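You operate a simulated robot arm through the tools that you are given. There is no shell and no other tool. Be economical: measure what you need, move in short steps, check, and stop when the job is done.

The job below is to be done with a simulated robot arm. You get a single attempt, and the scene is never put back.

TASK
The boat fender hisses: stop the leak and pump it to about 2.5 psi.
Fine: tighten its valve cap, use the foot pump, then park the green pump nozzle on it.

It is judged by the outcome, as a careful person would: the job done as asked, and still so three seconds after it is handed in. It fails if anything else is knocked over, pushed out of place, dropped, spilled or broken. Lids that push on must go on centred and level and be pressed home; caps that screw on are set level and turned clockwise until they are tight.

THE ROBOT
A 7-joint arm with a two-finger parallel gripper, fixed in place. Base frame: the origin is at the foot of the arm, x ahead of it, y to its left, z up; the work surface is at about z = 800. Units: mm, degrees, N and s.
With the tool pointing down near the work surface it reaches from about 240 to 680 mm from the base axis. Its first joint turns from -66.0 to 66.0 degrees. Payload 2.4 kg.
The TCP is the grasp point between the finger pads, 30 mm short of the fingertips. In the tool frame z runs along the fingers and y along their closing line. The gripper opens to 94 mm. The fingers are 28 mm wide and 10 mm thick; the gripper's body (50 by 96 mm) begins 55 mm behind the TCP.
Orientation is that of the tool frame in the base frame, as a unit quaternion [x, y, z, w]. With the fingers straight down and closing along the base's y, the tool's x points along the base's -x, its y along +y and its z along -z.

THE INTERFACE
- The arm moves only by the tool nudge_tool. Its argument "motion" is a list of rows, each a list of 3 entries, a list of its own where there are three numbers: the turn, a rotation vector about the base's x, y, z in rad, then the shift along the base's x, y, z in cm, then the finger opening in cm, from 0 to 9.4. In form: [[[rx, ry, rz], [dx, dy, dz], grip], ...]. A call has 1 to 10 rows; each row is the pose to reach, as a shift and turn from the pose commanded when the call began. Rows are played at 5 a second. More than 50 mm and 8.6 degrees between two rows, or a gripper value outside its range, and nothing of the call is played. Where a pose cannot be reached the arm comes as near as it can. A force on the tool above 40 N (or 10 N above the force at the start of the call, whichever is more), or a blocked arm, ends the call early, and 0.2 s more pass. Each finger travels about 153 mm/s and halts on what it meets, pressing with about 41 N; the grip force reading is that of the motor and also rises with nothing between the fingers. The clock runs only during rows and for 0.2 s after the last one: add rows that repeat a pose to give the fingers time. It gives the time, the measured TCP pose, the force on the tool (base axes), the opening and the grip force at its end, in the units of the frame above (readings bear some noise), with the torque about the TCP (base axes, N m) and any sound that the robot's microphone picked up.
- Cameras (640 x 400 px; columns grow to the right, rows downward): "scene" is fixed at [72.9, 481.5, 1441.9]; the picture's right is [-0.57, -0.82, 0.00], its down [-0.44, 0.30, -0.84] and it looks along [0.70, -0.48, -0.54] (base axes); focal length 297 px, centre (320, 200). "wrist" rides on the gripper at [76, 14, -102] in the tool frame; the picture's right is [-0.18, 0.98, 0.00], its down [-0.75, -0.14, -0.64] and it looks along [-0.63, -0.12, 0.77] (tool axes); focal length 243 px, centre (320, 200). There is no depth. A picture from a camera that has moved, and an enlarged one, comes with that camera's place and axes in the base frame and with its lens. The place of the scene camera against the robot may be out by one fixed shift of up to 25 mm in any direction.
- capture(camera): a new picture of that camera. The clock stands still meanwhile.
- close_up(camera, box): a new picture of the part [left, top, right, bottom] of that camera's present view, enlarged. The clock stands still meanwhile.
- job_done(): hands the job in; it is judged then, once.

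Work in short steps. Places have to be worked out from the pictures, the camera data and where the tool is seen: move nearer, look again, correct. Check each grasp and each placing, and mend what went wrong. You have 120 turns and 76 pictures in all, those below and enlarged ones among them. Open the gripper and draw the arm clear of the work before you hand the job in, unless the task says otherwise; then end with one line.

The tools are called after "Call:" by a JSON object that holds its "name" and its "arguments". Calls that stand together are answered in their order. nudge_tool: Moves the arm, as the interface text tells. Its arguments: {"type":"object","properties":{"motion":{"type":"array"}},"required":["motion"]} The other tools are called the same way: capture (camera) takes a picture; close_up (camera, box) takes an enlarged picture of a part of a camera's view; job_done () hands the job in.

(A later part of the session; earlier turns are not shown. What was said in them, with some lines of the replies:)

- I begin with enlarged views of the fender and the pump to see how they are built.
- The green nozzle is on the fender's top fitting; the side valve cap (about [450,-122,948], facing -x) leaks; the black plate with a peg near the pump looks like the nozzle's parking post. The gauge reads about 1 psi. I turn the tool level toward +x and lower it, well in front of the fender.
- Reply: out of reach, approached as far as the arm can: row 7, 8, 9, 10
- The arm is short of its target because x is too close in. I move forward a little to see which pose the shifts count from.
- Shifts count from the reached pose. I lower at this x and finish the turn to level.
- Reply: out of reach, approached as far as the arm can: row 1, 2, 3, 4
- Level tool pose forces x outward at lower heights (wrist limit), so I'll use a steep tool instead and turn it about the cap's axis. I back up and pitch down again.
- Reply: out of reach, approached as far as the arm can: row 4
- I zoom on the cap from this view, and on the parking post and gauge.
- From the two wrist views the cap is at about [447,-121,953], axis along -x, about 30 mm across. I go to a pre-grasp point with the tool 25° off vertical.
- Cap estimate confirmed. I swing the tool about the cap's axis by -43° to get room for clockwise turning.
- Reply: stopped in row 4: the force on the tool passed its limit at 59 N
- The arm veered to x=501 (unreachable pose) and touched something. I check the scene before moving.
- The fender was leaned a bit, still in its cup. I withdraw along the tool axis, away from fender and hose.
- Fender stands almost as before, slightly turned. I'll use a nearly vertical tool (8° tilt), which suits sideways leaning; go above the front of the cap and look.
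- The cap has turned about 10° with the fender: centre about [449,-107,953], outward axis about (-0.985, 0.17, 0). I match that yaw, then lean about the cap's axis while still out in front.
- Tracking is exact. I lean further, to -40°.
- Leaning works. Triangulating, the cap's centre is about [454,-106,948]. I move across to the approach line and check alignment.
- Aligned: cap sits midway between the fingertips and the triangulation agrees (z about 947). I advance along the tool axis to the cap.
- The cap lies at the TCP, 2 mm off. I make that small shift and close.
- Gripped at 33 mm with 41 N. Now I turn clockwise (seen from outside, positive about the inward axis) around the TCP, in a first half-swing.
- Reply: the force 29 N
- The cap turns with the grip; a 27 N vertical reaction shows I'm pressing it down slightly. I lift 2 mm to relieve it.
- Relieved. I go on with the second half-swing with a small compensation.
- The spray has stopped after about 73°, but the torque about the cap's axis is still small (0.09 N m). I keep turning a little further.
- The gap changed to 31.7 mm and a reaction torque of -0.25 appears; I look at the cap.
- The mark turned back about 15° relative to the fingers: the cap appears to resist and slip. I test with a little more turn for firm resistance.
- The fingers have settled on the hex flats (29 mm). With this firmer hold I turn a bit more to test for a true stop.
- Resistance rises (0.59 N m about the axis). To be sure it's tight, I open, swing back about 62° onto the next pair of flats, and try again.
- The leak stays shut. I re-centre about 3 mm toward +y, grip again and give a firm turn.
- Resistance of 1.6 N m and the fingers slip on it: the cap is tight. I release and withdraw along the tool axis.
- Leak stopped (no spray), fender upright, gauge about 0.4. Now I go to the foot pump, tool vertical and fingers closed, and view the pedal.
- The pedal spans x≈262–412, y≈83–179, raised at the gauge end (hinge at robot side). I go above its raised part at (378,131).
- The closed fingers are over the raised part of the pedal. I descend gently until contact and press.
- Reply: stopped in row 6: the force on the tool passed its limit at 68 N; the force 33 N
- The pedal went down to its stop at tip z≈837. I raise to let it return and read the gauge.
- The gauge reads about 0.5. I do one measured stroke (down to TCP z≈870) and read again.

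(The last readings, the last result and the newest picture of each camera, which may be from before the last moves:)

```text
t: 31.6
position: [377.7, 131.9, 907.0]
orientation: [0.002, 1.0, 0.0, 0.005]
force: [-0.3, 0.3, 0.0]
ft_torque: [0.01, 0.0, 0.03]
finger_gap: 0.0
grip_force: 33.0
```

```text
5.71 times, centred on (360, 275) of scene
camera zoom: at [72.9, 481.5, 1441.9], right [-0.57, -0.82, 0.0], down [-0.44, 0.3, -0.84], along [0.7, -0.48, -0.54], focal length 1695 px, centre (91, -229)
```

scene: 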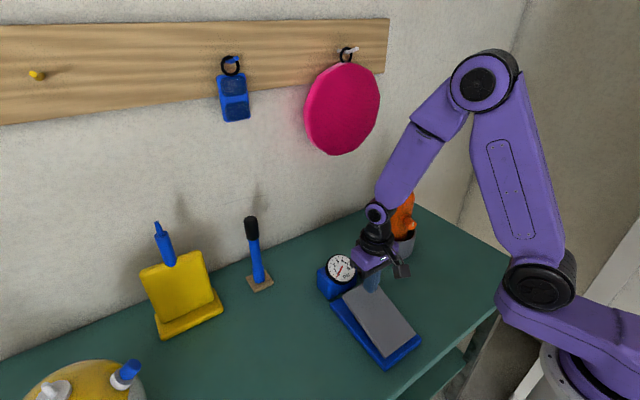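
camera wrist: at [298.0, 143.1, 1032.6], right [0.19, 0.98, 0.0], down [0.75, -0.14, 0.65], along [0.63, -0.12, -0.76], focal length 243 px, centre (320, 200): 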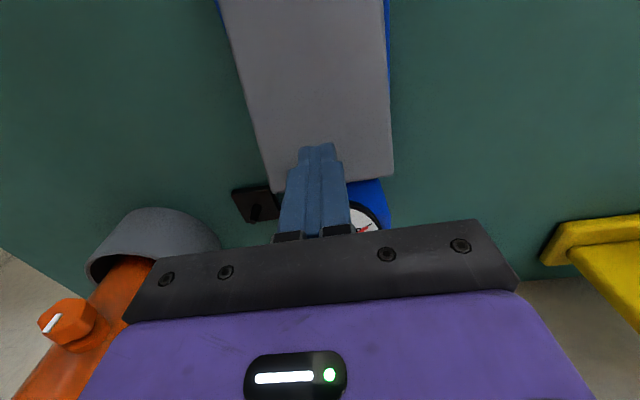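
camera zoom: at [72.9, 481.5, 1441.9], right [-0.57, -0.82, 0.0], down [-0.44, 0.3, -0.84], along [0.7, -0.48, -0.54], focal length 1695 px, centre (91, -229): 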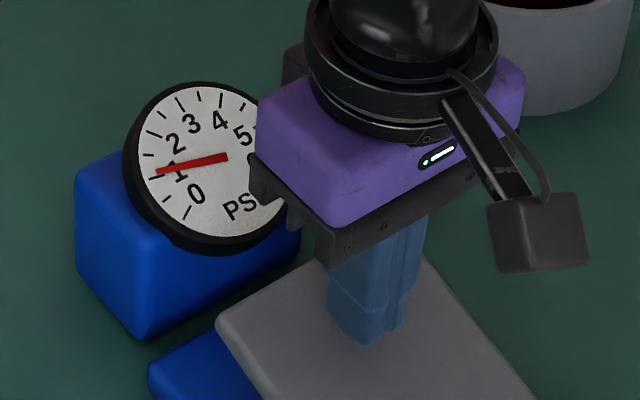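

One stroke gives about +0.5–0.6 psi (now about 1.1). Two more identical strokes, then read.

Call:
{"name": "nudge_tool", "arguments": {"motion": [[[0, 0, 0], [0, 0, -1.2], 0], [[0, 0, 0], [0, 0, -2.4], 0], [[0, 0, 0], [0, 0, -3.3], 0], [[0, 0, 0], [0, 0, -3.7], 0], [[0, 0, 0], [0, 0, -3.7], 0], [[0, 0, 0], [0, 0, -2], 0], [[0, 0, 0], [0, 0, 0], 0], [[0, 0, 0], [0, 0, 0], 0]]}}

Call:
{"name": "nudge_tool", "arguments": {"motion": [[[0, 0, 0], [0, -0.1, -1.2], 0], [[0, 0, 0], [0, -0.1, -2.4], 0], [[0, 0, 0], [0, -0.1, -3.3], 0], [[0, 0, 0], [0, -0.1, -3.7], 0], [[0, 0, 0], [0, -0.1, -3.7], 0], [[0, 0, 0], [0, -0.1, -2], 0], [[0, 0, 0], [0, -0.1, 0], 0], [[0, 0, 0], [0, -0.1, 0], 0]]}}

Call:
{"name": "close_up", "arguments": {"camera": "scene", "box": [310, 240, 410, 310]}}

```text
t: 33.4
position: [377.3, 130.5, 905.8]
orientation: [0.002, 1.0, -0.002, 0.004]
force: [0.8, 1.2, -0.1]
ft_torque: [-0.01, -0.02, -0.01]
finger_gap: 0.2
grip_force: 32.9
```

```text
t: 35.2
position: [377.8, 130.8, 906.3]
orientation: [0.003, 1.0, -0.001, 0.005]
force: [0.5, 0.4, -0.9]
ft_torque: [0.04, 0.04, -0.01]
finger_gap: 0.0
grip_force: 32.9
```

```text
5.71 times, centred on (360, 275) of scene
camera zoom: at [72.9, 481.5, 1441.9], right [-0.57, -0.82, 0.0], down [-0.44, 0.3, -0.84], along [0.7, -0.48, -0.54], focal length 1695 px, centre (91, -229)
```

zoom: 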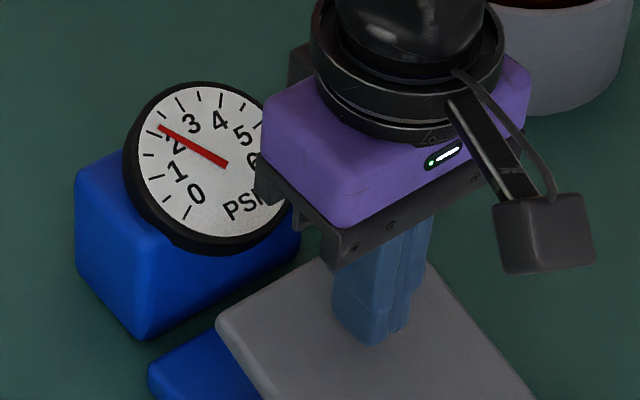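

It reads about 2.2. I do a partial stroke (about half depth) and read finely.

Call:
{"name": "nudge_tool", "arguments": {"motion": [[[0, 0, 0], [0, 0, -1.2], 0], [[0, 0, 0], [0, 0, -2.2], 0], [[0, 0, 0], [0, 0, -2.2], 0], [[0, 0, 0], [0, 0, -1], 0], [[0, 0, 0], [0, 0, 0], 0], [[0, 0, 0], [0, 0, 0], 0]]}}

Call:
{"name": "close_up", "arguments": {"camera": "scene", "box": [325, 250, 365, 285]}}

```text
t: 36.6
position: [374.9, 128.6, 905.2]
orientation: [0.002, 1.0, -0.001, 0.004]
force: [-0.3, -0.4, -0.2]
ft_torque: [0.02, -0.03, 0.02]
finger_gap: 0.0
grip_force: 33.2
```

```text
11.43 times, centred on (345, 268) of scene
camera zoom: at [72.9, 481.5, 1441.9], right [-0.57, -0.82, 0.0], down [-0.44, 0.3, -0.84], along [0.7, -0.48, -0.54], focal length 3390 px, centre (34, -571)
```

zoom: 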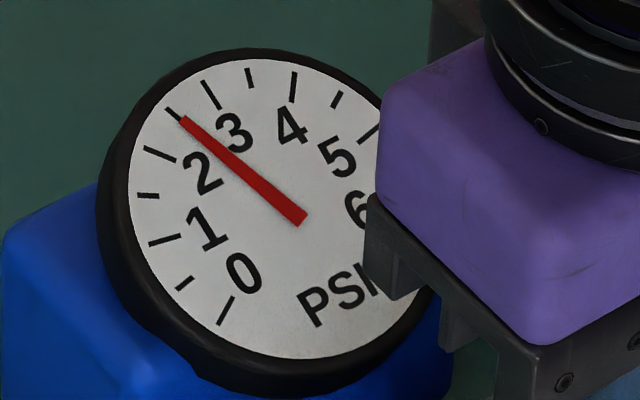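

The gauge now points at 2.5 psi. I lift off and move to look at the green nozzle with the tool pitched 30° forward.

Call:
{"name": "nudge_tool", "arguments": {"motion": [[[0, 0, 0], [0, 0, 5], 2], [[0, 0, 0], [-1, 0, 10], 4], [[0, 0, 0], [-2, -4, 15], 6], [[0, -0.13, -0.05], [-2, -8.5, 17], 7], [[0, -0.26, -0.1], [-2, -13, 19], 7], [[0, -0.39, -0.15], [-2, -17.5, 20], 7], [[0, -0.52, -0.2], [-2, -22, 20], 7]]}}

Call:
{"name": "capture", "arguments": {"camera": "wrist"}}

Call:
{"name": "close_up", "arguments": {"camera": "scene", "box": [375, 140, 455, 240]}}

```text
refused: row 2 steps farther than a row can; nothing moved
```

```text
32 pictures are left
camera wrist: at [297.8, 143.9, 1007.6], right [0.19, 0.98, 0.0], down [0.75, -0.14, 0.65], along [0.64, -0.12, -0.76], focal length 243 px, centre (320, 200)
```

wrist: 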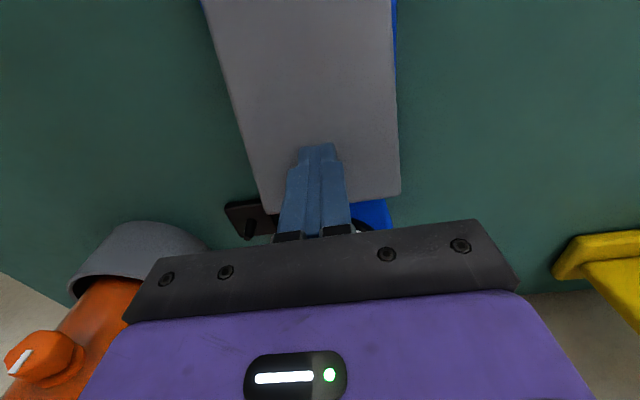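

```text
4.00 times, centred on (415, 190) of scene
camera zoom: at [72.9, 481.5, 1441.9], right [-0.57, -0.82, 0.0], down [-0.44, 0.3, -0.84], along [0.7, -0.48, -0.54], focal length 1187 px, centre (-60, 240)
```

zoom: 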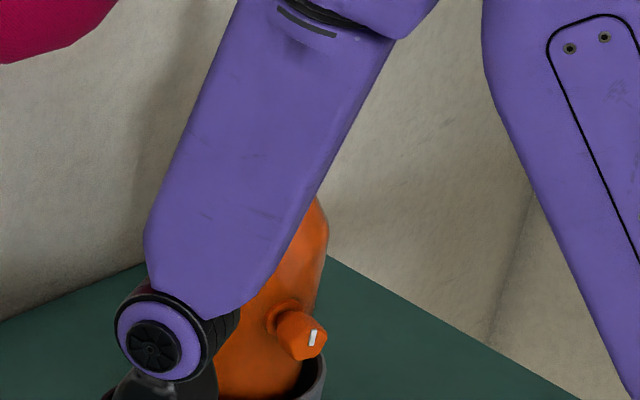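

A row was over 50 mm; I send the same move in smaller steps.

Call:
{"name": "nudge_tool", "arguments": {"motion": [[[0, 0, 0], [0, 0, 4.5], 2], [[0, 0, 0], [-1, 0, 9], 4], [[0, 0, 0], [-2, -2, 13], 6], [[0, 0, 0], [-2, -5, 16], 7], [[0, -0.08, -0.03], [-2, -8.5, 18], 7], [[0, -0.2, -0.08], [-2, -12, 19], 7], [[0, -0.3, -0.12], [-2, -15.5, 20], 7], [[0, -0.41, -0.16], [-2, -19, 20], 7], [[0, -0.52, -0.2], [-2, -22, 20], 7]]}}

```text
t: 38.6
position: [357.4, -87.4, 1104.5]
orientation: [0.1, 0.963, -0.003, 0.25]
force: [0.1, 0.1, -0.1]
ft_torque: [0.03, -0.03, 0.0]
finger_gap: 70.3
grip_force: 0.0
out of reach, approached as far as the arm can: row 9
```

Call:
{"name": "capture", "arguments": {"camera": "wrist"}}

Call:
{"name": "close_up", "arguments": {"camera": "scene", "box": [375, 140, 455, 240]}}

```text
30 pictures are left
camera wrist: at [245.0, -53.7, 1159.1], right [0.35, 0.93, 0.13], down [0.31, -0.25, 0.92], along [0.89, -0.28, -0.37], focal length 243 px, centre (320, 200)
```

wrist: 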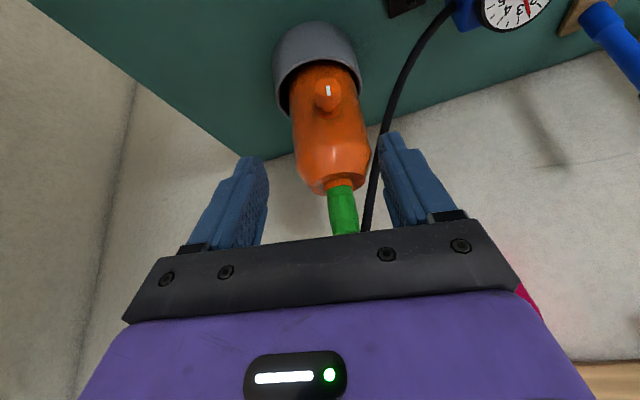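

```text
4.00 times, centred on (415, 190) of scene
camera zoom: at [72.8, 481.5, 1441.9], right [-0.57, -0.82, 0.0], down [-0.44, 0.3, -0.84], along [0.7, -0.48, -0.54], focal length 1187 px, centre (-60, 240)
```

zoom: 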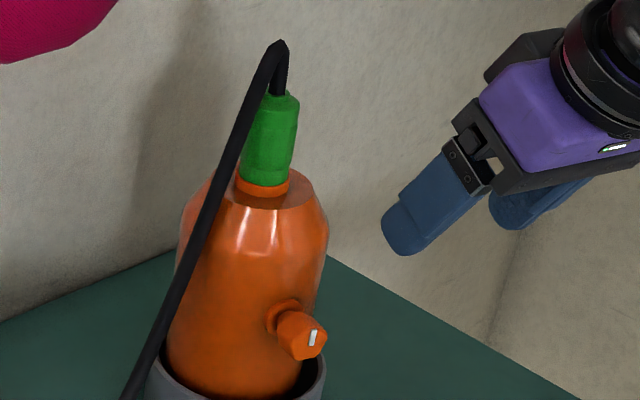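

The nozzle's centre is about [515,-113,1065], about 33 mm across and 70 mm long, with the hose bending off its top toward +y. I move to a point on the approach line about 110 mm off and look.

Call:
{"name": "nudge_tool", "arguments": {"motion": [[[0, 0, 0], [2.5, -0.3, 2], 6], [[0, 0, 0], [5, -0.6, 4], 6], [[0, 0, 0], [7.7, -1, 5], 6], [[0, 0, 0], [10.4, -1.4, 6.1], 6]]}}

Call:
{"name": "capture", "arguments": {"camera": "wrist"}}

```text
t: 39.6
position: [462.4, -101.0, 1165.6]
orientation: [0.101, 0.96, -0.001, 0.261]
force: [-0.5, 0.0, -0.5]
ft_torque: [0.01, 0.01, -0.04]
finger_gap: 60.1
grip_force: 0.0
```

```text
28 pictures are left
camera wrist: at [348.7, -66.9, 1217.4], right [0.35, 0.93, 0.14], down [0.29, -0.25, 0.92], along [0.89, -0.28, -0.35], focal length 243 px, centre (320, 200)
```

wrist: 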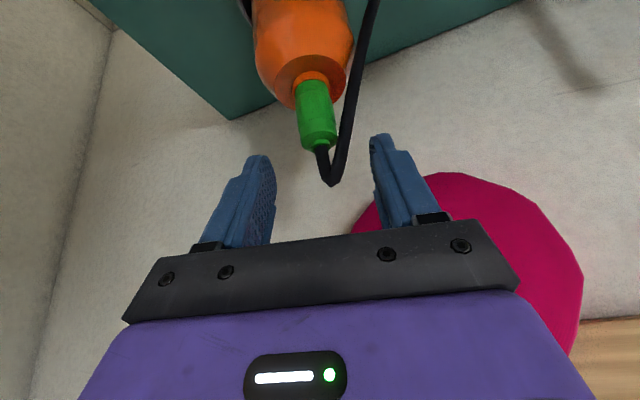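

Triangulated: nozzle bottom [513,-109,1036], top z≈1109, axis vertical. I approach along the tool axis two-thirds of the way with a narrow opening and look again.

Call:
{"name": "nudge_tool", "arguments": {"motion": [[[0, 0, 0], [1, -0.17, -2], 5.2], [[0, 0, 0], [2, -0.35, -4], 5.2], [[0, 0, 0], [2.7, -0.5, -5.5], 5.2]]}}

Call:
{"name": "capture", "arguments": {"camera": "wrist"}}

Call:
{"name": "close_up", "arguments": {"camera": "scene", "box": [375, 130, 455, 210]}}

```text
t: 40.4
position: [491.2, -106.9, 1110.4]
orientation: [0.1, 0.96, -0.001, 0.26]
force: [-0.1, 0.7, -0.6]
ft_torque: [0.02, -0.01, 0.0]
finger_gap: 52.1
grip_force: 0.0
```

```text
27 pictures are left
camera wrist: at [377.0, -72.3, 1162.3], right [0.35, 0.93, 0.14], down [0.29, -0.25, 0.92], along [0.89, -0.28, -0.35], focal length 243 px, centre (320, 200)
```

wrist: 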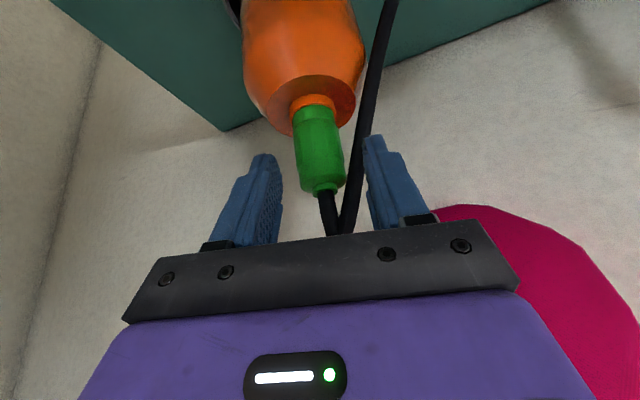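

```text
5.00 times, centred on (415, 170) of scene
camera zoom: at [72.9, 481.5, 1441.9], right [-0.57, -0.82, 0.0], down [-0.44, 0.3, -0.84], along [0.7, -0.48, -0.54], focal length 1483 px, centre (-155, 350)
```

zoom: 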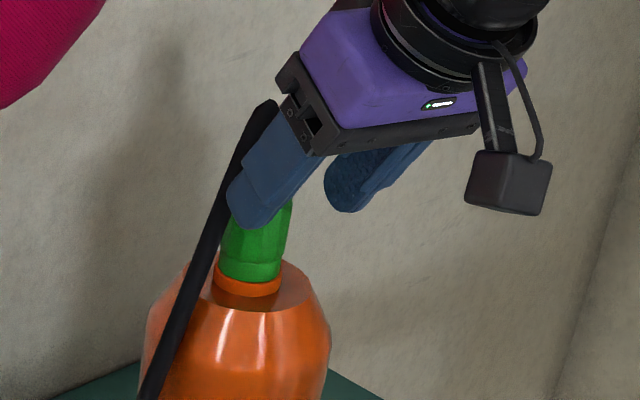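

The nozzle is centred between the fingers; the hose runs close by the right finger, so I narrow the opening to 42 mm and advance slowly, watching the force.

Call:
{"name": "nudge_tool", "arguments": {"motion": [[[0, 0, 0], [0, 0, 0], 4.2], [[0, 0, 0], [0.6, -0.1, -1.1], 4.2], [[0, 0, 0], [1.2, -0.15, -2.2], 4.2], [[0, 0, 0], [1.9, -0.2, -3.5], 4.2]]}}

Call:
{"name": "capture", "arguments": {"camera": "wrist"}}

Call:
{"name": "close_up", "arguments": {"camera": "scene", "box": [375, 130, 455, 210]}}

```text
t: 41.4
position: [508.5, -109.0, 1076.8]
orientation: [0.102, 0.96, -0.001, 0.26]
force: [0.3, 0.1, 0.1]
ft_torque: [0.01, 0.02, 0.04]
finger_gap: 42.0
grip_force: 0.0
```

```text
25 pictures are left
camera wrist: at [394.6, -74.5, 1127.6], right [0.35, 0.93, 0.14], down [0.29, -0.25, 0.92], along [0.89, -0.28, -0.35], focal length 243 px, centre (320, 200)
```

wrist: 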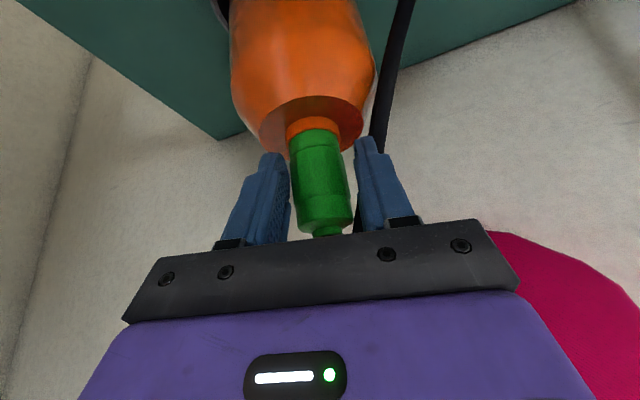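

```text
5.00 times, centred on (415, 170) of scene
camera zoom: at [72.9, 481.5, 1441.9], right [-0.57, -0.82, 0.0], down [-0.44, 0.3, -0.84], along [0.7, -0.48, -0.54], focal length 1483 px, centre (-155, 350)
```

zoom: 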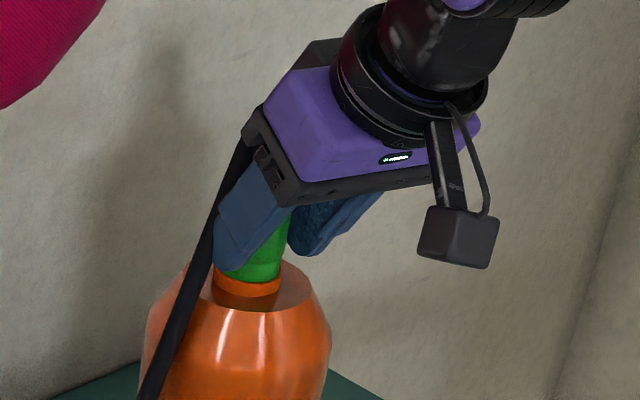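

No contact and the nozzle's middle is at the TCP. I close on it.

Call:
{"name": "nudge_tool", "arguments": {"motion": [[[0, 0, 0], [0, 0, 0], 2.5], [[0, 0, 0], [0, 0, 0], 2], [[0, 0, 0], [0, 0, 0], 2]]}}

Call:
{"name": "nudge_tool", "arguments": {"motion": [[[0, 0, 0], [0, 0, 0.5], 2], [[0, 0, 0], [0, 0, 1], 2], [[0, 0, 0], [0, 0, 1.5], 2]]}}

Call:
{"name": "capture", "arguments": {"camera": "wrist"}}

```text
t: 42.2
position: [508.5, -109.3, 1076.7]
orientation: [0.102, 0.96, -0.002, 0.261]
force: [-0.4, -1.0, 1.7]
ft_torque: [-0.09, -0.04, -0.05]
finger_gap: 32.4
grip_force: 40.7
```

```text
t: 43.0
position: [508.2, -108.2, 1092.1]
orientation: [0.1, 0.96, 0.0, 0.26]
force: [0.5, 0.8, -0.7]
ft_torque: [0.0, 0.03, -0.02]
finger_gap: 36.6
grip_force: 0.3
```

```text
23 pictures are left
camera wrist: at [394.9, -73.6, 1143.4], right [0.35, 0.93, 0.14], down [0.29, -0.25, 0.92], along [0.89, -0.28, -0.35], focal length 243 px, centre (320, 200)
```

wrist: 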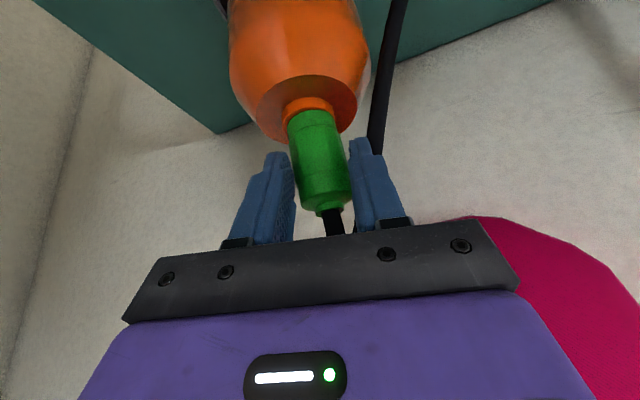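

The grip was lost (gap 36.6, no force) while the nozzle stayed on. I go back down 15 mm and close again, checking the hold.

Call:
{"name": "nudge_tool", "arguments": {"motion": [[[0, 0, 0], [0, 0, 0], 4.2], [[0, 0, 0], [0.3, -0.05, -0.7], 4.2], [[0, 0, 0], [0.3, -0.05, -1.5], 4.2], [[0, 0, 0], [0.3, -0.05, -1.5], 2.5], [[0, 0, 0], [0.3, -0.05, -1.5], 1], [[0, 0, 0], [0.3, -0.05, -1.5], 0], [[0, 0, 0], [0.3, -0.05, -1.5], 0]]}}

Call:
{"name": "nudge_tool", "arguments": {"motion": [[[0, 0, 0], [0, 0, 0.15], 0], [[0, 0, 0], [0, 0, 0.3], 0]]}}

```text
t: 44.6
position: [513.0, -109.4, 1077.4]
orientation: [0.102, 0.96, -0.001, 0.262]
force: [-1.2, -2.7, 9.3]
ft_torque: [-0.3, -0.08, -0.07]
finger_gap: 32.4
grip_force: 41.3
```

```text
t: 45.2
position: [511.2, -109.4, 1078.5]
orientation: [0.101, 0.961, -0.001, 0.258]
force: [0.2, 0.8, 0.2]
ft_torque: [0.02, 0.02, -0.01]
finger_gap: 32.1
grip_force: 40.8
```

Held with 41 N. I raise in small steps and read the pull force.

Call:
{"name": "nudge_tool", "arguments": {"motion": [[[0, 0, 0], [0, 0, 0.25], 0], [[0, 0, 0], [0, 0, 0.5], 0]]}}

Call:
{"name": "nudge_tool", "arguments": {"motion": [[[0, 0, 0], [0, 0, 0.25], 0], [[0, 0, 0], [0, 0, 0.5], 0]]}}

Call:
{"name": "capture", "arguments": {"camera": "wrist"}}

```text
t: 45.8
position: [510.1, -108.9, 1085.3]
orientation: [0.101, 0.96, -0.001, 0.261]
force: [-0.8, -1.5, -1.2]
ft_torque: [-0.01, 0.03, 0.01]
finger_gap: 32.3
grip_force: 40.5
```

```text
t: 46.4
position: [510.9, -109.0, 1090.2]
orientation: [0.101, 0.96, -0.001, 0.261]
force: [-0.5, -0.1, 0.2]
ft_torque: [0.0, 0.03, -0.01]
finger_gap: 32.3
grip_force: 40.6
```

```text
22 pictures are left
camera wrist: at [397.2, -74.4, 1141.3], right [0.35, 0.93, 0.14], down [0.29, -0.25, 0.92], along [0.89, -0.28, -0.35], focal length 243 px, centre (320, 200)
```

wrist: 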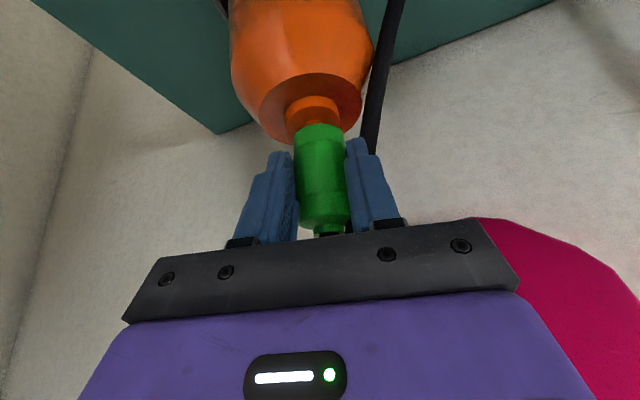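

The nozzle is coming free with the gripper and the fender stays put. I lift it clear.

Call:
{"name": "nudge_tool", "arguments": {"motion": [[[0, 0, 0], [0, 0, 1], 0], [[0, 0, 0], [0, 0, 2.5], 0], [[0, 0, 0], [0, 0, 4], 0], [[0, 0, 0], [0, 0, 6], 0]]}}

Call:
{"name": "close_up", "arguments": {"camera": "scene", "box": [350, 110, 470, 260]}}

```text
t: 47.4
position: [512.2, -109.6, 1149.8]
orientation: [0.101, 0.96, -0.001, 0.26]
force: [0.0, -0.2, -1.4]
ft_torque: [-0.02, 0.02, 0.02]
finger_gap: 32.0
grip_force: 41.7
```

```text
2.67 times, centred on (410, 185) of scene
camera zoom: at [72.9, 481.5, 1441.9], right [-0.57, -0.82, 0.0], down [-0.44, 0.3, -0.84], along [0.7, -0.48, -0.54], focal length 791 px, centre (80, 240)
```

zoom: 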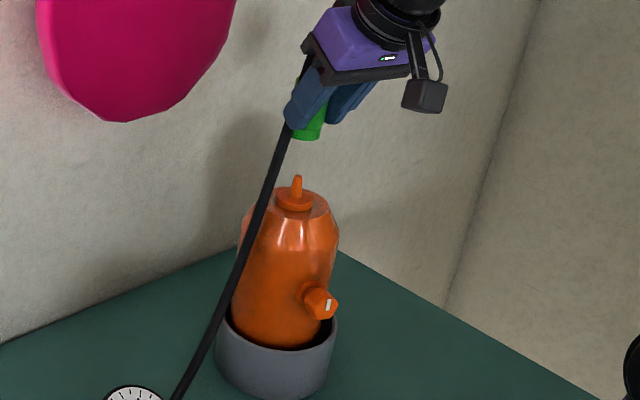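

The nozzle is free and held. I carry it across to above the parking post (about [477,29]), turning the hand to face it.

Call:
{"name": "nudge_tool", "arguments": {"motion": [[[0, 0, 0.06], [-0.9, 3.4, 0], 0], [[0, 0, 0.13], [-1.8, 6.8, 0], 0], [[0, 0, 0.2], [-2.7, 10.2, -1], 0], [[0, 0, 0.26], [-3.6, 13.8, -3], 0], [[0, 0, 0.26], [-3.6, 13.8, -7], 0], [[0, 0, 0.26], [-3.6, 13.8, -11.5], 0], [[0, 0, 0.26], [-3.6, 13.8, -16], 0]]}}

Call:
{"name": "capture", "arguments": {"camera": "wrist"}}

Call:
{"name": "capture", "arguments": {"camera": "scene"}}

```text
t: 49.0
position: [471.8, 28.1, 987.8]
orientation: [-0.024, 0.965, 0.033, 0.258]
force: [0.0, 0.0, 0.0]
ft_torque: [-0.01, -0.03, 0.02]
finger_gap: 32.2
grip_force: 41.2
```

```text
20 pictures are left
camera wrist: at [354.1, 32.2, 1039.5], right [0.1, 0.98, 0.14], down [0.34, -0.17, 0.92], along [0.93, -0.04, -0.35], focal length 243 px, centre (320, 200)
```

wrist: 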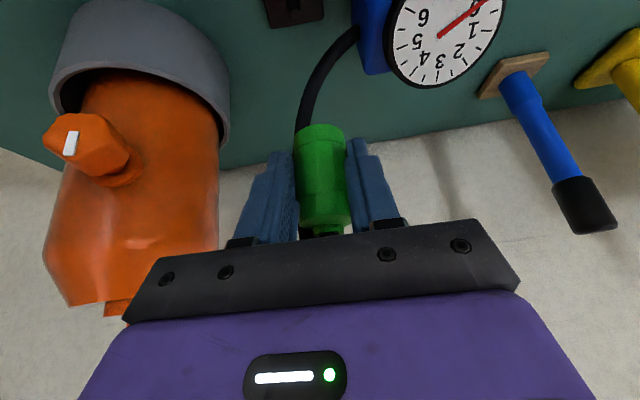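

```text
19 pictures are left
```

scene: 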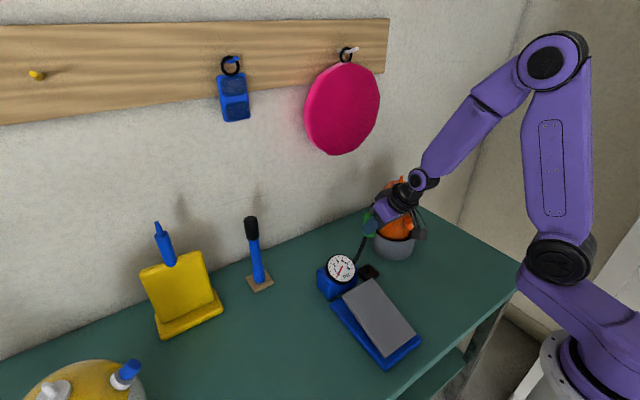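

Held nozzle is rolled about 3° with the hand. I level that roll, nudge over the post, lower 60 mm and look.

Call:
{"name": "nudge_tool", "arguments": {"motion": [[[-0.051, 0, 0], [0.15, 0.05, -2], 0], [[-0.051, 0, 0], [0.3, 0.1, -4], 0], [[-0.051, 0, 0], [0.3, 0.1, -6], 0]]}}

Call:
{"name": "capture", "arguments": {"camera": "wrist"}}

Call:
{"name": "close_up", "arguments": {"camera": "scene", "box": [340, 190, 420, 300]}}

```text
t: 49.8
position: [478.6, 28.9, 928.6]
orientation: [-0.03, 0.966, 0.008, 0.258]
force: [-0.4, 0.5, 0.5]
ft_torque: [0.0, -0.01, 0.0]
finger_gap: 32.3
grip_force: 41.2
```

```text
18 pictures are left
camera wrist: at [358.9, 35.9, 979.7], right [0.1, 0.99, 0.09], down [0.34, -0.12, 0.93], along [0.93, -0.06, -0.35], focal length 243 px, centre (320, 200)
```

wrist: 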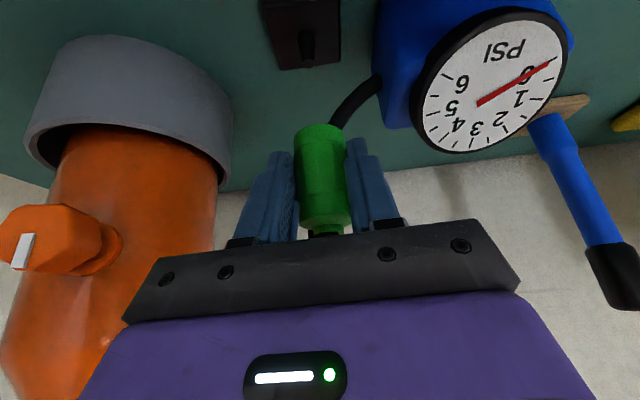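

```text
3.64 times, centred on (380, 245) of scene
camera zoom: at [72.9, 481.5, 1441.9], right [-0.57, -0.82, 0.0], down [-0.44, 0.3, -0.84], along [0.7, -0.48, -0.54], focal length 1079 px, centre (102, 36)
```

zoom: 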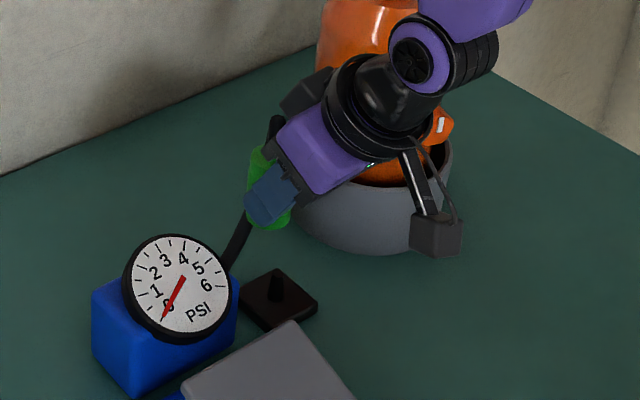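

The scene view suggests the nozzle may have pitched within the grip. I zoom in to judge its tilt.

Call:
{"name": "close_up", "arguments": {"camera": "scene", "box": [360, 210, 410, 285]}}

Call:
{"name": "close_up", "arguments": {"camera": "wrist", "box": [240, 0, 400, 240]}}

```text
5.33 times, centred on (385, 248) of scene
camera zoom: at [72.9, 481.5, 1441.9], right [-0.57, -0.82, 0.0], down [-0.44, 0.3, -0.84], along [0.7, -0.48, -0.54], focal length 1582 px, centre (-27, -53)
```

zoom: 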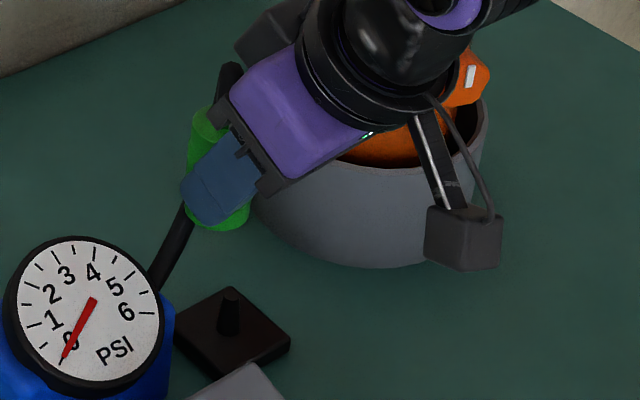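

```text
1.67 times, centred on (320, 120) of wrist
camera zoom: at [358.9, 35.9, 979.7], right [0.1, 0.99, 0.09], down [0.34, -0.12, 0.93], along [0.93, -0.06, -0.35], focal length 404 px, centre (320, 333)
```

zoom: 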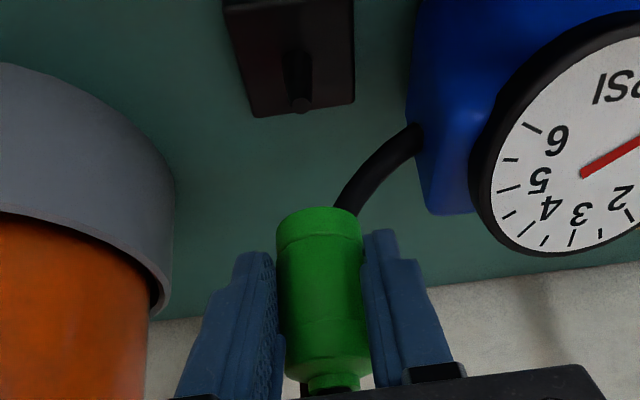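

The nozzle is vertical sideways but pitched about 13° in the grip (bottom toward the robot). I pitch the hand forward to correct, if reachable here.

Call:
{"name": "nudge_tool", "arguments": {"motion": [[[0, -0.1, 0], [0, 0, 0], 0], [[0, -0.2, 0], [0, 0, 0], 0], [[0, -0.2, 0], [0, 0, 0], 0]]}}

Call:
{"name": "close_up", "arguments": {"camera": "scene", "box": [360, 210, 410, 285]}}

Call:
{"name": "capture", "arguments": {"camera": "wrist"}}

```text
t: 50.6
position: [478.2, 30.4, 929.5]
orientation: [-0.032, 0.935, 0.006, 0.353]
force: [0.9, -0.9, -0.6]
ft_torque: [0.02, 0.05, 0.04]
finger_gap: 32.2
grip_force: 41.0
```

```text
5.33 times, centred on (385, 248) of scene
camera zoom: at [72.9, 481.5, 1441.9], right [-0.57, -0.82, 0.0], down [-0.44, 0.3, -0.84], along [0.7, -0.48, -0.54], focal length 1582 px, centre (-27, -53)
```

zoom: 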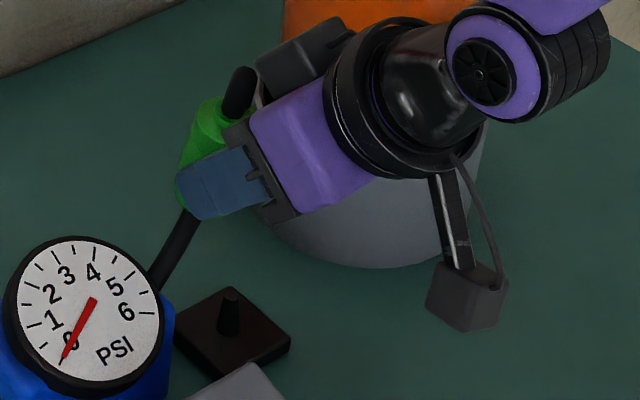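

```text
13 pictures are left
camera wrist: at [351.3, 36.6, 955.8], right [0.08, 0.99, 0.11], down [0.15, -0.12, 0.98], along [0.99, -0.06, -0.16], focal length 243 px, centre (320, 200)
```

wrist: 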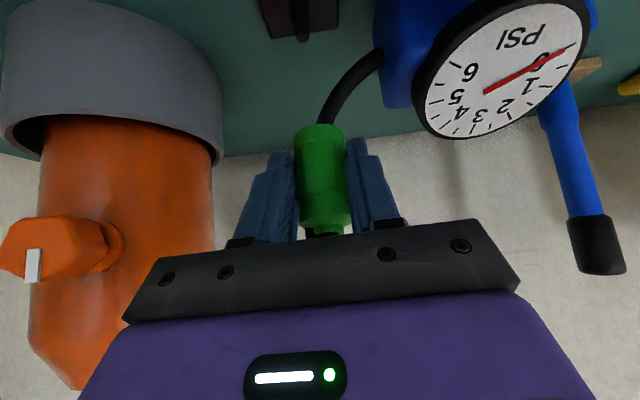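

Comparing edge slopes with the upright view on the fender, I over-corrected: true pitch error was only about 0.08 rad. I rotate back 0.12 rad.

Call:
{"name": "nudge_tool", "arguments": {"motion": [[[0, 0.12, 0], [0, 0, 0], 0], [[0, 0.12, 0], [0, 0, 0], 0]]}}

Call:
{"name": "close_up", "arguments": {"camera": "wrist", "box": [240, 0, 400, 240]}}

Call:
{"name": "close_up", "arguments": {"camera": "scene", "box": [360, 210, 410, 285]}}

```text
t: 51.2
position: [477.8, 31.2, 929.2]
orientation: [-0.033, 0.955, 0.008, 0.295]
force: [-0.4, 0.4, -0.1]
ft_torque: [-0.02, 0.05, 0.03]
finger_gap: 32.1
grip_force: 41.2
```

```text
1.67 times, centred on (320, 120) of wrist
camera zoom: at [355.6, 36.7, 971.1], right [0.09, 0.99, 0.1], down [0.27, -0.12, 0.96], along [0.96, -0.06, -0.28], focal length 404 px, centre (320, 333)
```

zoom: 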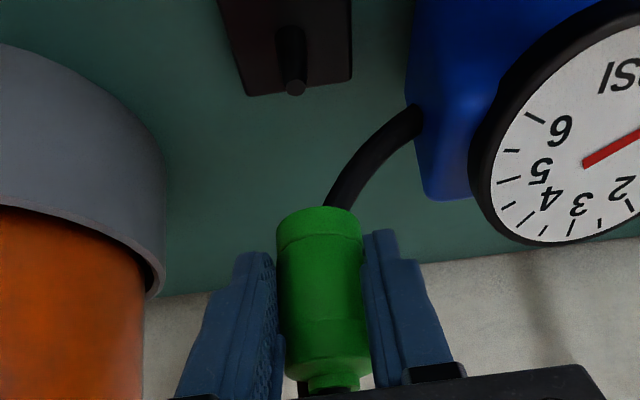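

```text
5.33 times, centred on (385, 248) of scene
camera zoom: at [72.9, 481.5, 1441.9], right [-0.57, -0.82, 0.0], down [-0.44, 0.3, -0.84], along [0.7, -0.48, -0.54], focal length 1582 px, centre (-27, -53)
```

zoom: 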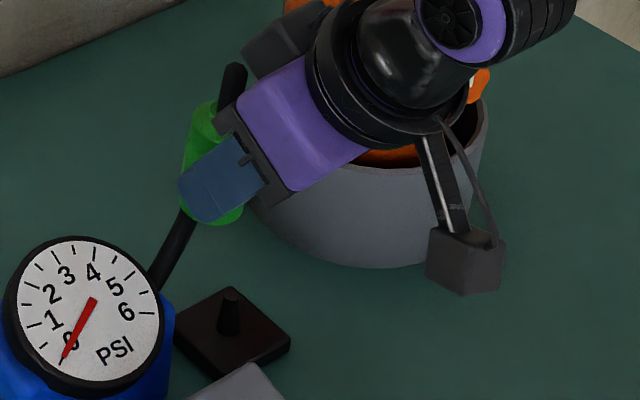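

Using the pad gap (32 mm) as the nozzle's true width, its axis is about 19 mm ahead of the TCP and its bottom about 47 mm below it; the post's tip is at about [480,30,833]. I shift back 17 mm and lower to just above the post.

Call:
{"name": "nudge_tool", "arguments": {"motion": [[[0, 0.04, 0], [-1.0, 0, 0], 0], [[0, 0.04, 0], [-1.7, 0, -1.5], 0], [[0, 0.04, 0], [-1.7, 0, -3.2], 0]]}}

Call:
{"name": "close_up", "arguments": {"camera": "wrist", "box": [240, 0, 400, 240]}}

Call:
{"name": "close_up", "arguments": {"camera": "scene", "box": [360, 210, 410, 285]}}

```text
t: 52.0
position: [461.5, 30.5, 896.4]
orientation: [-0.031, 0.96, 0.008, 0.277]
force: [0.4, 0.4, -0.5]
ft_torque: [0.0, -0.02, -0.01]
finger_gap: 32.0
grip_force: 40.9
```

```text
1.67 times, centred on (320, 120) of wrist
camera zoom: at [340.5, 37.4, 942.6], right [0.09, 0.99, 0.1], down [0.3, -0.12, 0.94], along [0.95, -0.06, -0.31], focal length 404 px, centre (320, 333)
```

zoom: 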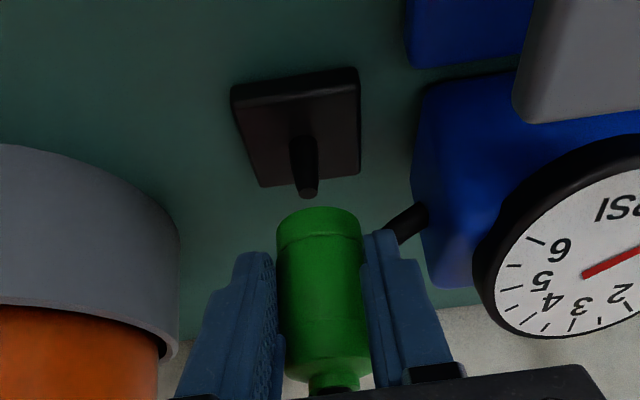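

```text
5.33 times, centred on (385, 248) of scene
camera zoom: at [72.9, 481.5, 1441.9], right [-0.57, -0.82, 0.0], down [-0.44, 0.3, -0.84], along [0.7, -0.48, -0.54], focal length 1582 px, centre (-27, -53)
```

zoom: 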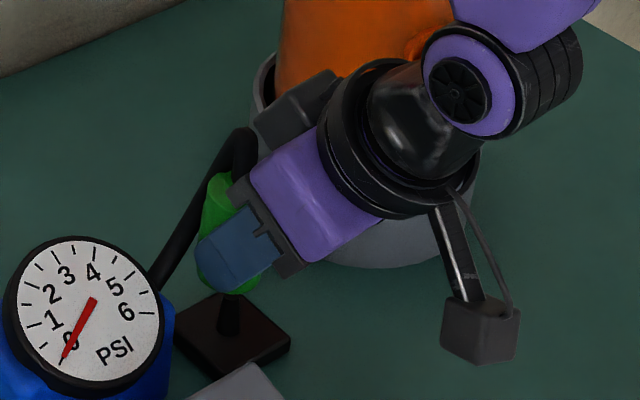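

Both views agree in the depth direction; the wrist view shows the post 3 mm toward -y. I correct (-2.5 mm y, +1 mm x) and lower gently onto the tip.

Call:
{"name": "nudge_tool", "arguments": {"motion": [[[0, 0, 0], [0.1, -0.25, 0], 0], [[0, 0, 0], [0.1, -0.25, -0.6], 0], [[0, 0, 0], [0.1, -0.25, -1.1], 0]]}}

Call:
{"name": "close_up", "arguments": {"camera": "wrist", "box": [240, 0, 400, 240]}}

```text
t: 52.8
position: [461.8, 28.1, 884.7]
orientation: [-0.031, 0.96, 0.008, 0.277]
force: [0.2, 0.0, -0.8]
ft_torque: [0.01, 0.0, -0.01]
finger_gap: 32.3
grip_force: 41.1
```

```text
1.67 times, centred on (320, 120) of wrist
camera zoom: at [341.9, 35.5, 932.3], right [0.09, 0.99, 0.1], down [0.3, -0.12, 0.94], along [0.95, -0.06, -0.31], focal length 404 px, centre (320, 333)
```

zoom: 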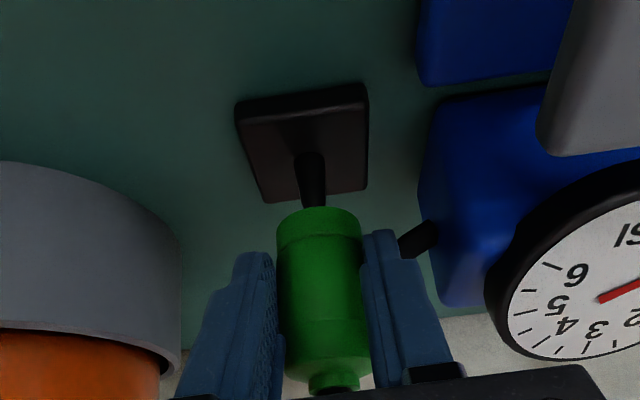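

The post's tip is now behind the front rim and centred to about 1 mm. I lower further in small steps, watching for side or vertical force.

Call:
{"name": "nudge_tool", "arguments": {"motion": [[[0, 0, 0], [0, -0.08, -0.4], 0], [[0, 0, 0], [0, -0.08, -0.8], 0], [[0, 0, 0], [0, -0.08, -1.2], 0]]}}

```text
t: 53.6
position: [462.1, 27.1, 875.5]
orientation: [-0.031, 0.96, 0.007, 0.278]
force: [-0.3, 0.3, 1.8]
ft_torque: [0.02, 0.05, 0.0]
finger_gap: 31.8
grip_force: 40.9
```

Call:
{"name": "nudge_tool", "arguments": {"motion": [[[0, 0, 0], [0, 0, -0.3], 0], [[0, 0, 0], [0, 0, -0.6], 0]]}}

Call:
{"name": "close_up", "arguments": {"camera": "scene", "box": [360, 225, 410, 300]}}

```text
t: 54.2
position: [460.2, 28.0, 868.5]
orientation: [-0.033, 0.961, 0.009, 0.276]
force: [-7.7, 4.8, 1.1]
ft_torque: [0.15, 0.28, 0.06]
finger_gap: 32.2
grip_force: 40.8
```

```text
5.33 times, centred on (385, 262) of scene
camera zoom: at [72.6, 481.6, 1441.8], right [-0.57, -0.82, 0.0], down [-0.44, 0.3, -0.84], along [0.7, -0.48, -0.54], focal length 1582 px, centre (-27, -133)
```

zoom: 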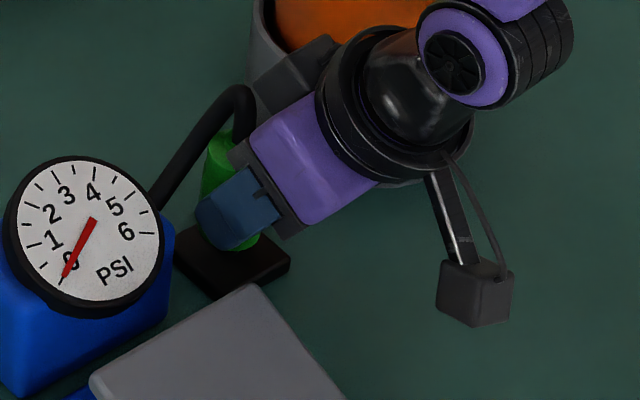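

Side forces without vertical force: the post has entered the nozzle and is guiding it. I yield 1.5 mm toward -x, 1 mm toward +y and keep lowering.

Call:
{"name": "nudge_tool", "arguments": {"motion": [[[0, 0, 0], [-0.15, 0.1, 0], 0], [[0, 0, 0], [-0.15, 0.1, -0.35], 0], [[0, 0, 0], [-0.15, 0.1, -0.7], 0]]}}

```text
t: 55.0
position: [460.1, 28.8, 861.2]
orientation: [-0.031, 0.96, 0.008, 0.277]
force: [-2.2, 0.3, 0.4]
ft_torque: [0.07, 0.08, 0.02]
finger_gap: 32.4
grip_force: 41.4
```

Forces are small again. I go on down toward the plate.

Call:
{"name": "nudge_tool", "arguments": {"motion": [[[0, 0, 0], [-0.05, 0, -0.3], 0], [[0, 0, 0], [-0.05, 0, -0.6], 0], [[0, 0, 0], [-0.05, 0, -0.9], 0]]}}

Call:
{"name": "close_up", "arguments": {"camera": "wrist", "box": [240, 0, 400, 240]}}

```text
t: 55.8
position: [461.9, 28.9, 853.9]
orientation: [-0.03, 0.959, 0.008, 0.281]
force: [-8.2, -4.1, 31.9]
ft_torque: [-0.17, 0.12, 0.0]
finger_gap: 32.3
grip_force: 40.4
```

```text
1.67 times, centred on (320, 120) of wrist
camera zoom: at [340.3, 34.7, 899.4], right [0.09, 0.99, 0.1], down [0.3, -0.12, 0.95], along [0.95, -0.06, -0.31], focal length 404 px, centre (320, 333)
```

zoom: 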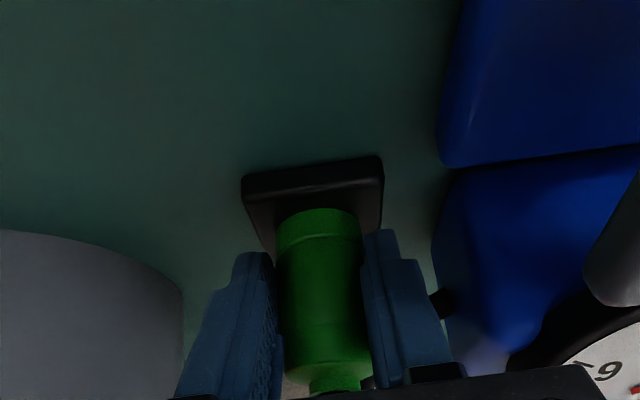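

32 N upward: the nozzle is seated on the plate. I ease the pressure, open just enough and check.

Call:
{"name": "nudge_tool", "arguments": {"motion": [[[0, 0, 0], [0, 0, 0.1], 0], [[0, 0, 0], [0, 0, 0.1], 3.8], [[0, 0, 0], [0, 0, 0.1], 4.4], [[0, 0, 0], [0, 0, 0.1], 4.4]]}}

Call:
{"name": "close_up", "arguments": {"camera": "wrist", "box": [240, 0, 400, 240]}}

```text
t: 56.8
position: [460.5, 29.5, 854.6]
orientation: [-0.031, 0.96, 0.009, 0.277]
force: [0.1, -0.1, 0.8]
ft_torque: [0.02, 0.01, -0.01]
finger_gap: 43.8
grip_force: 0.0
```

```text
1.67 times, centred on (320, 120) of wrist
camera zoom: at [339.6, 34.9, 899.6], right [0.09, 0.99, 0.1], down [0.3, -0.12, 0.94], along [0.95, -0.06, -0.31], focal length 404 px, centre (320, 333)
```

zoom: 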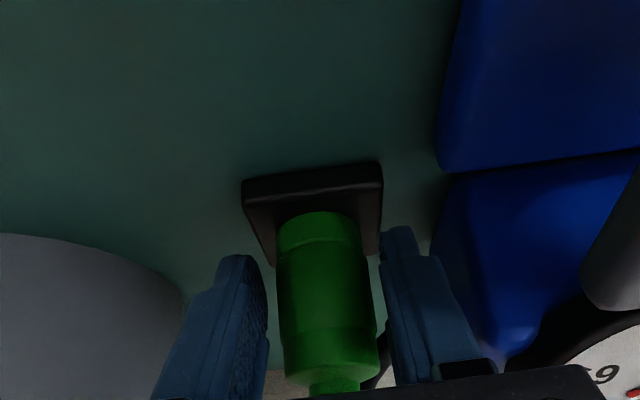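

It stands upright on its own. I withdraw straight back along the tool axis.

Call:
{"name": "nudge_tool", "arguments": {"motion": [[[0, 0, 0], [-1.2, -0.05, 1.8], 4.4], [[0, 0, 0], [-2.4, -0.1, 3.7], 4.4], [[0, 0, 0], [-4, -0.2, 6], 4.4], [[0, 0, 0], [-6, -0.3, 9], 4.4], [[0, 0.05, 0], [-8, -0.4, 12.5], 4.4], [[0, 0.1, 0], [-9, -0.4, 16.5], 4.4], [[0, 0.15, 0], [-10, -0.4, 21], 5]]}}

Call:
{"name": "capture", "arguments": {"camera": "scene"}}

Call:
{"name": "capture", "arguments": {"camera": "wrist"}}

```text
t: 58.6
position: [390.5, 1.2, 1081.1]
orientation: [-0.083, 0.953, -0.063, 0.286]
force: [-0.3, 0.6, -0.4]
ft_torque: [-0.01, 0.01, 0.03]
finger_gap: 49.8
grip_force: 0.1
stopped in row 7: the arm was blocked; the commanded pose is now the measured one
```

```text
4 pictures are left
```

scene: 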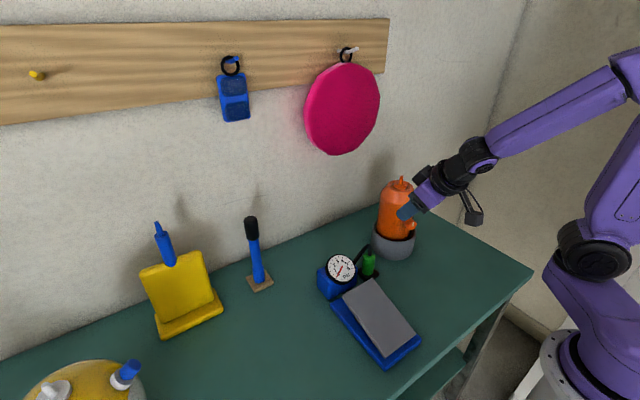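

```text
3 pictures are left
camera wrist: at [268.7, 7.3, 1123.3], right [0.03, 1.0, -0.07], down [0.28, 0.05, 0.96], along [0.96, -0.05, -0.28], focal length 243 px, centre (320, 200)
```

wrist: 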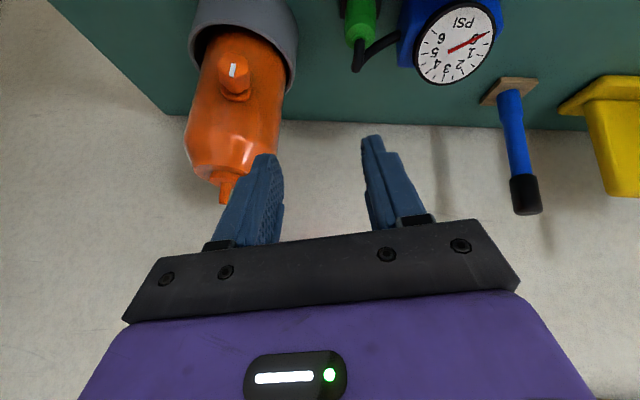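

The nozzle stands on its post, fender sealed and upright; the "block" was only the wrist limit in free air. I raise the arm clear and check the nozzle closely.

Call:
{"name": "nudge_tool", "arguments": {"motion": [[[0, 0.05, 0], [0, 0, 2], 5], [[0, 0.1, 0], [0, 0, 5], 5], [[0, 0.15, 0], [0, 0, 8], 5]]}}

Call:
{"name": "close_up", "arguments": {"camera": "scene", "box": [310, 160, 440, 300]}}

```text
t: 59.4
position: [389.9, 2.0, 1161.4]
orientation: [-0.088, 0.972, -0.055, 0.213]
force: [0.3, -0.2, 0.8]
ft_torque: [0.01, -0.02, 0.01]
finger_gap: 50.0
grip_force: 0.0
```

```text
2.86 times, centred on (375, 230) of scene
camera zoom: at [72.9, 481.5, 1441.9], right [-0.57, -0.82, 0.0], down [-0.44, 0.3, -0.84], along [0.7, -0.48, -0.54], focal length 848 px, centre (163, 114)
```

zoom: 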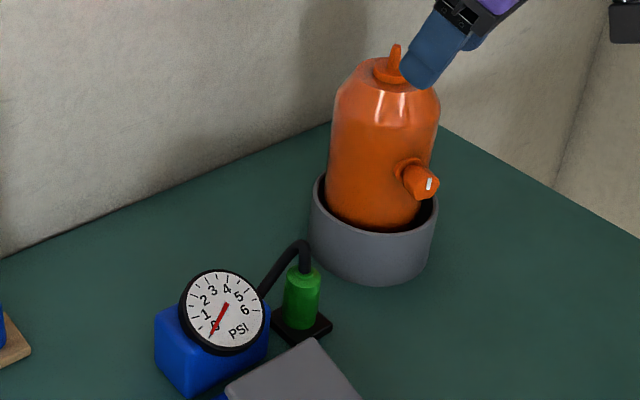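

The nozzle is parked level on its post, the fender is upright with no spray, and the arm is clear with the gripper open, so I hand the job in.

Call:
{"name": "job_done", "arguments": {}}

```text
The job is handed in.
```

I tightened the valve cap, so the fender no longer leaks; pumped it to about 2.5 psi on the gauge; and parked the green nozzle on the black post beside the foot pump. Early on the arm bumped the fender and turned it about 10° in its cup, and I left it that way.
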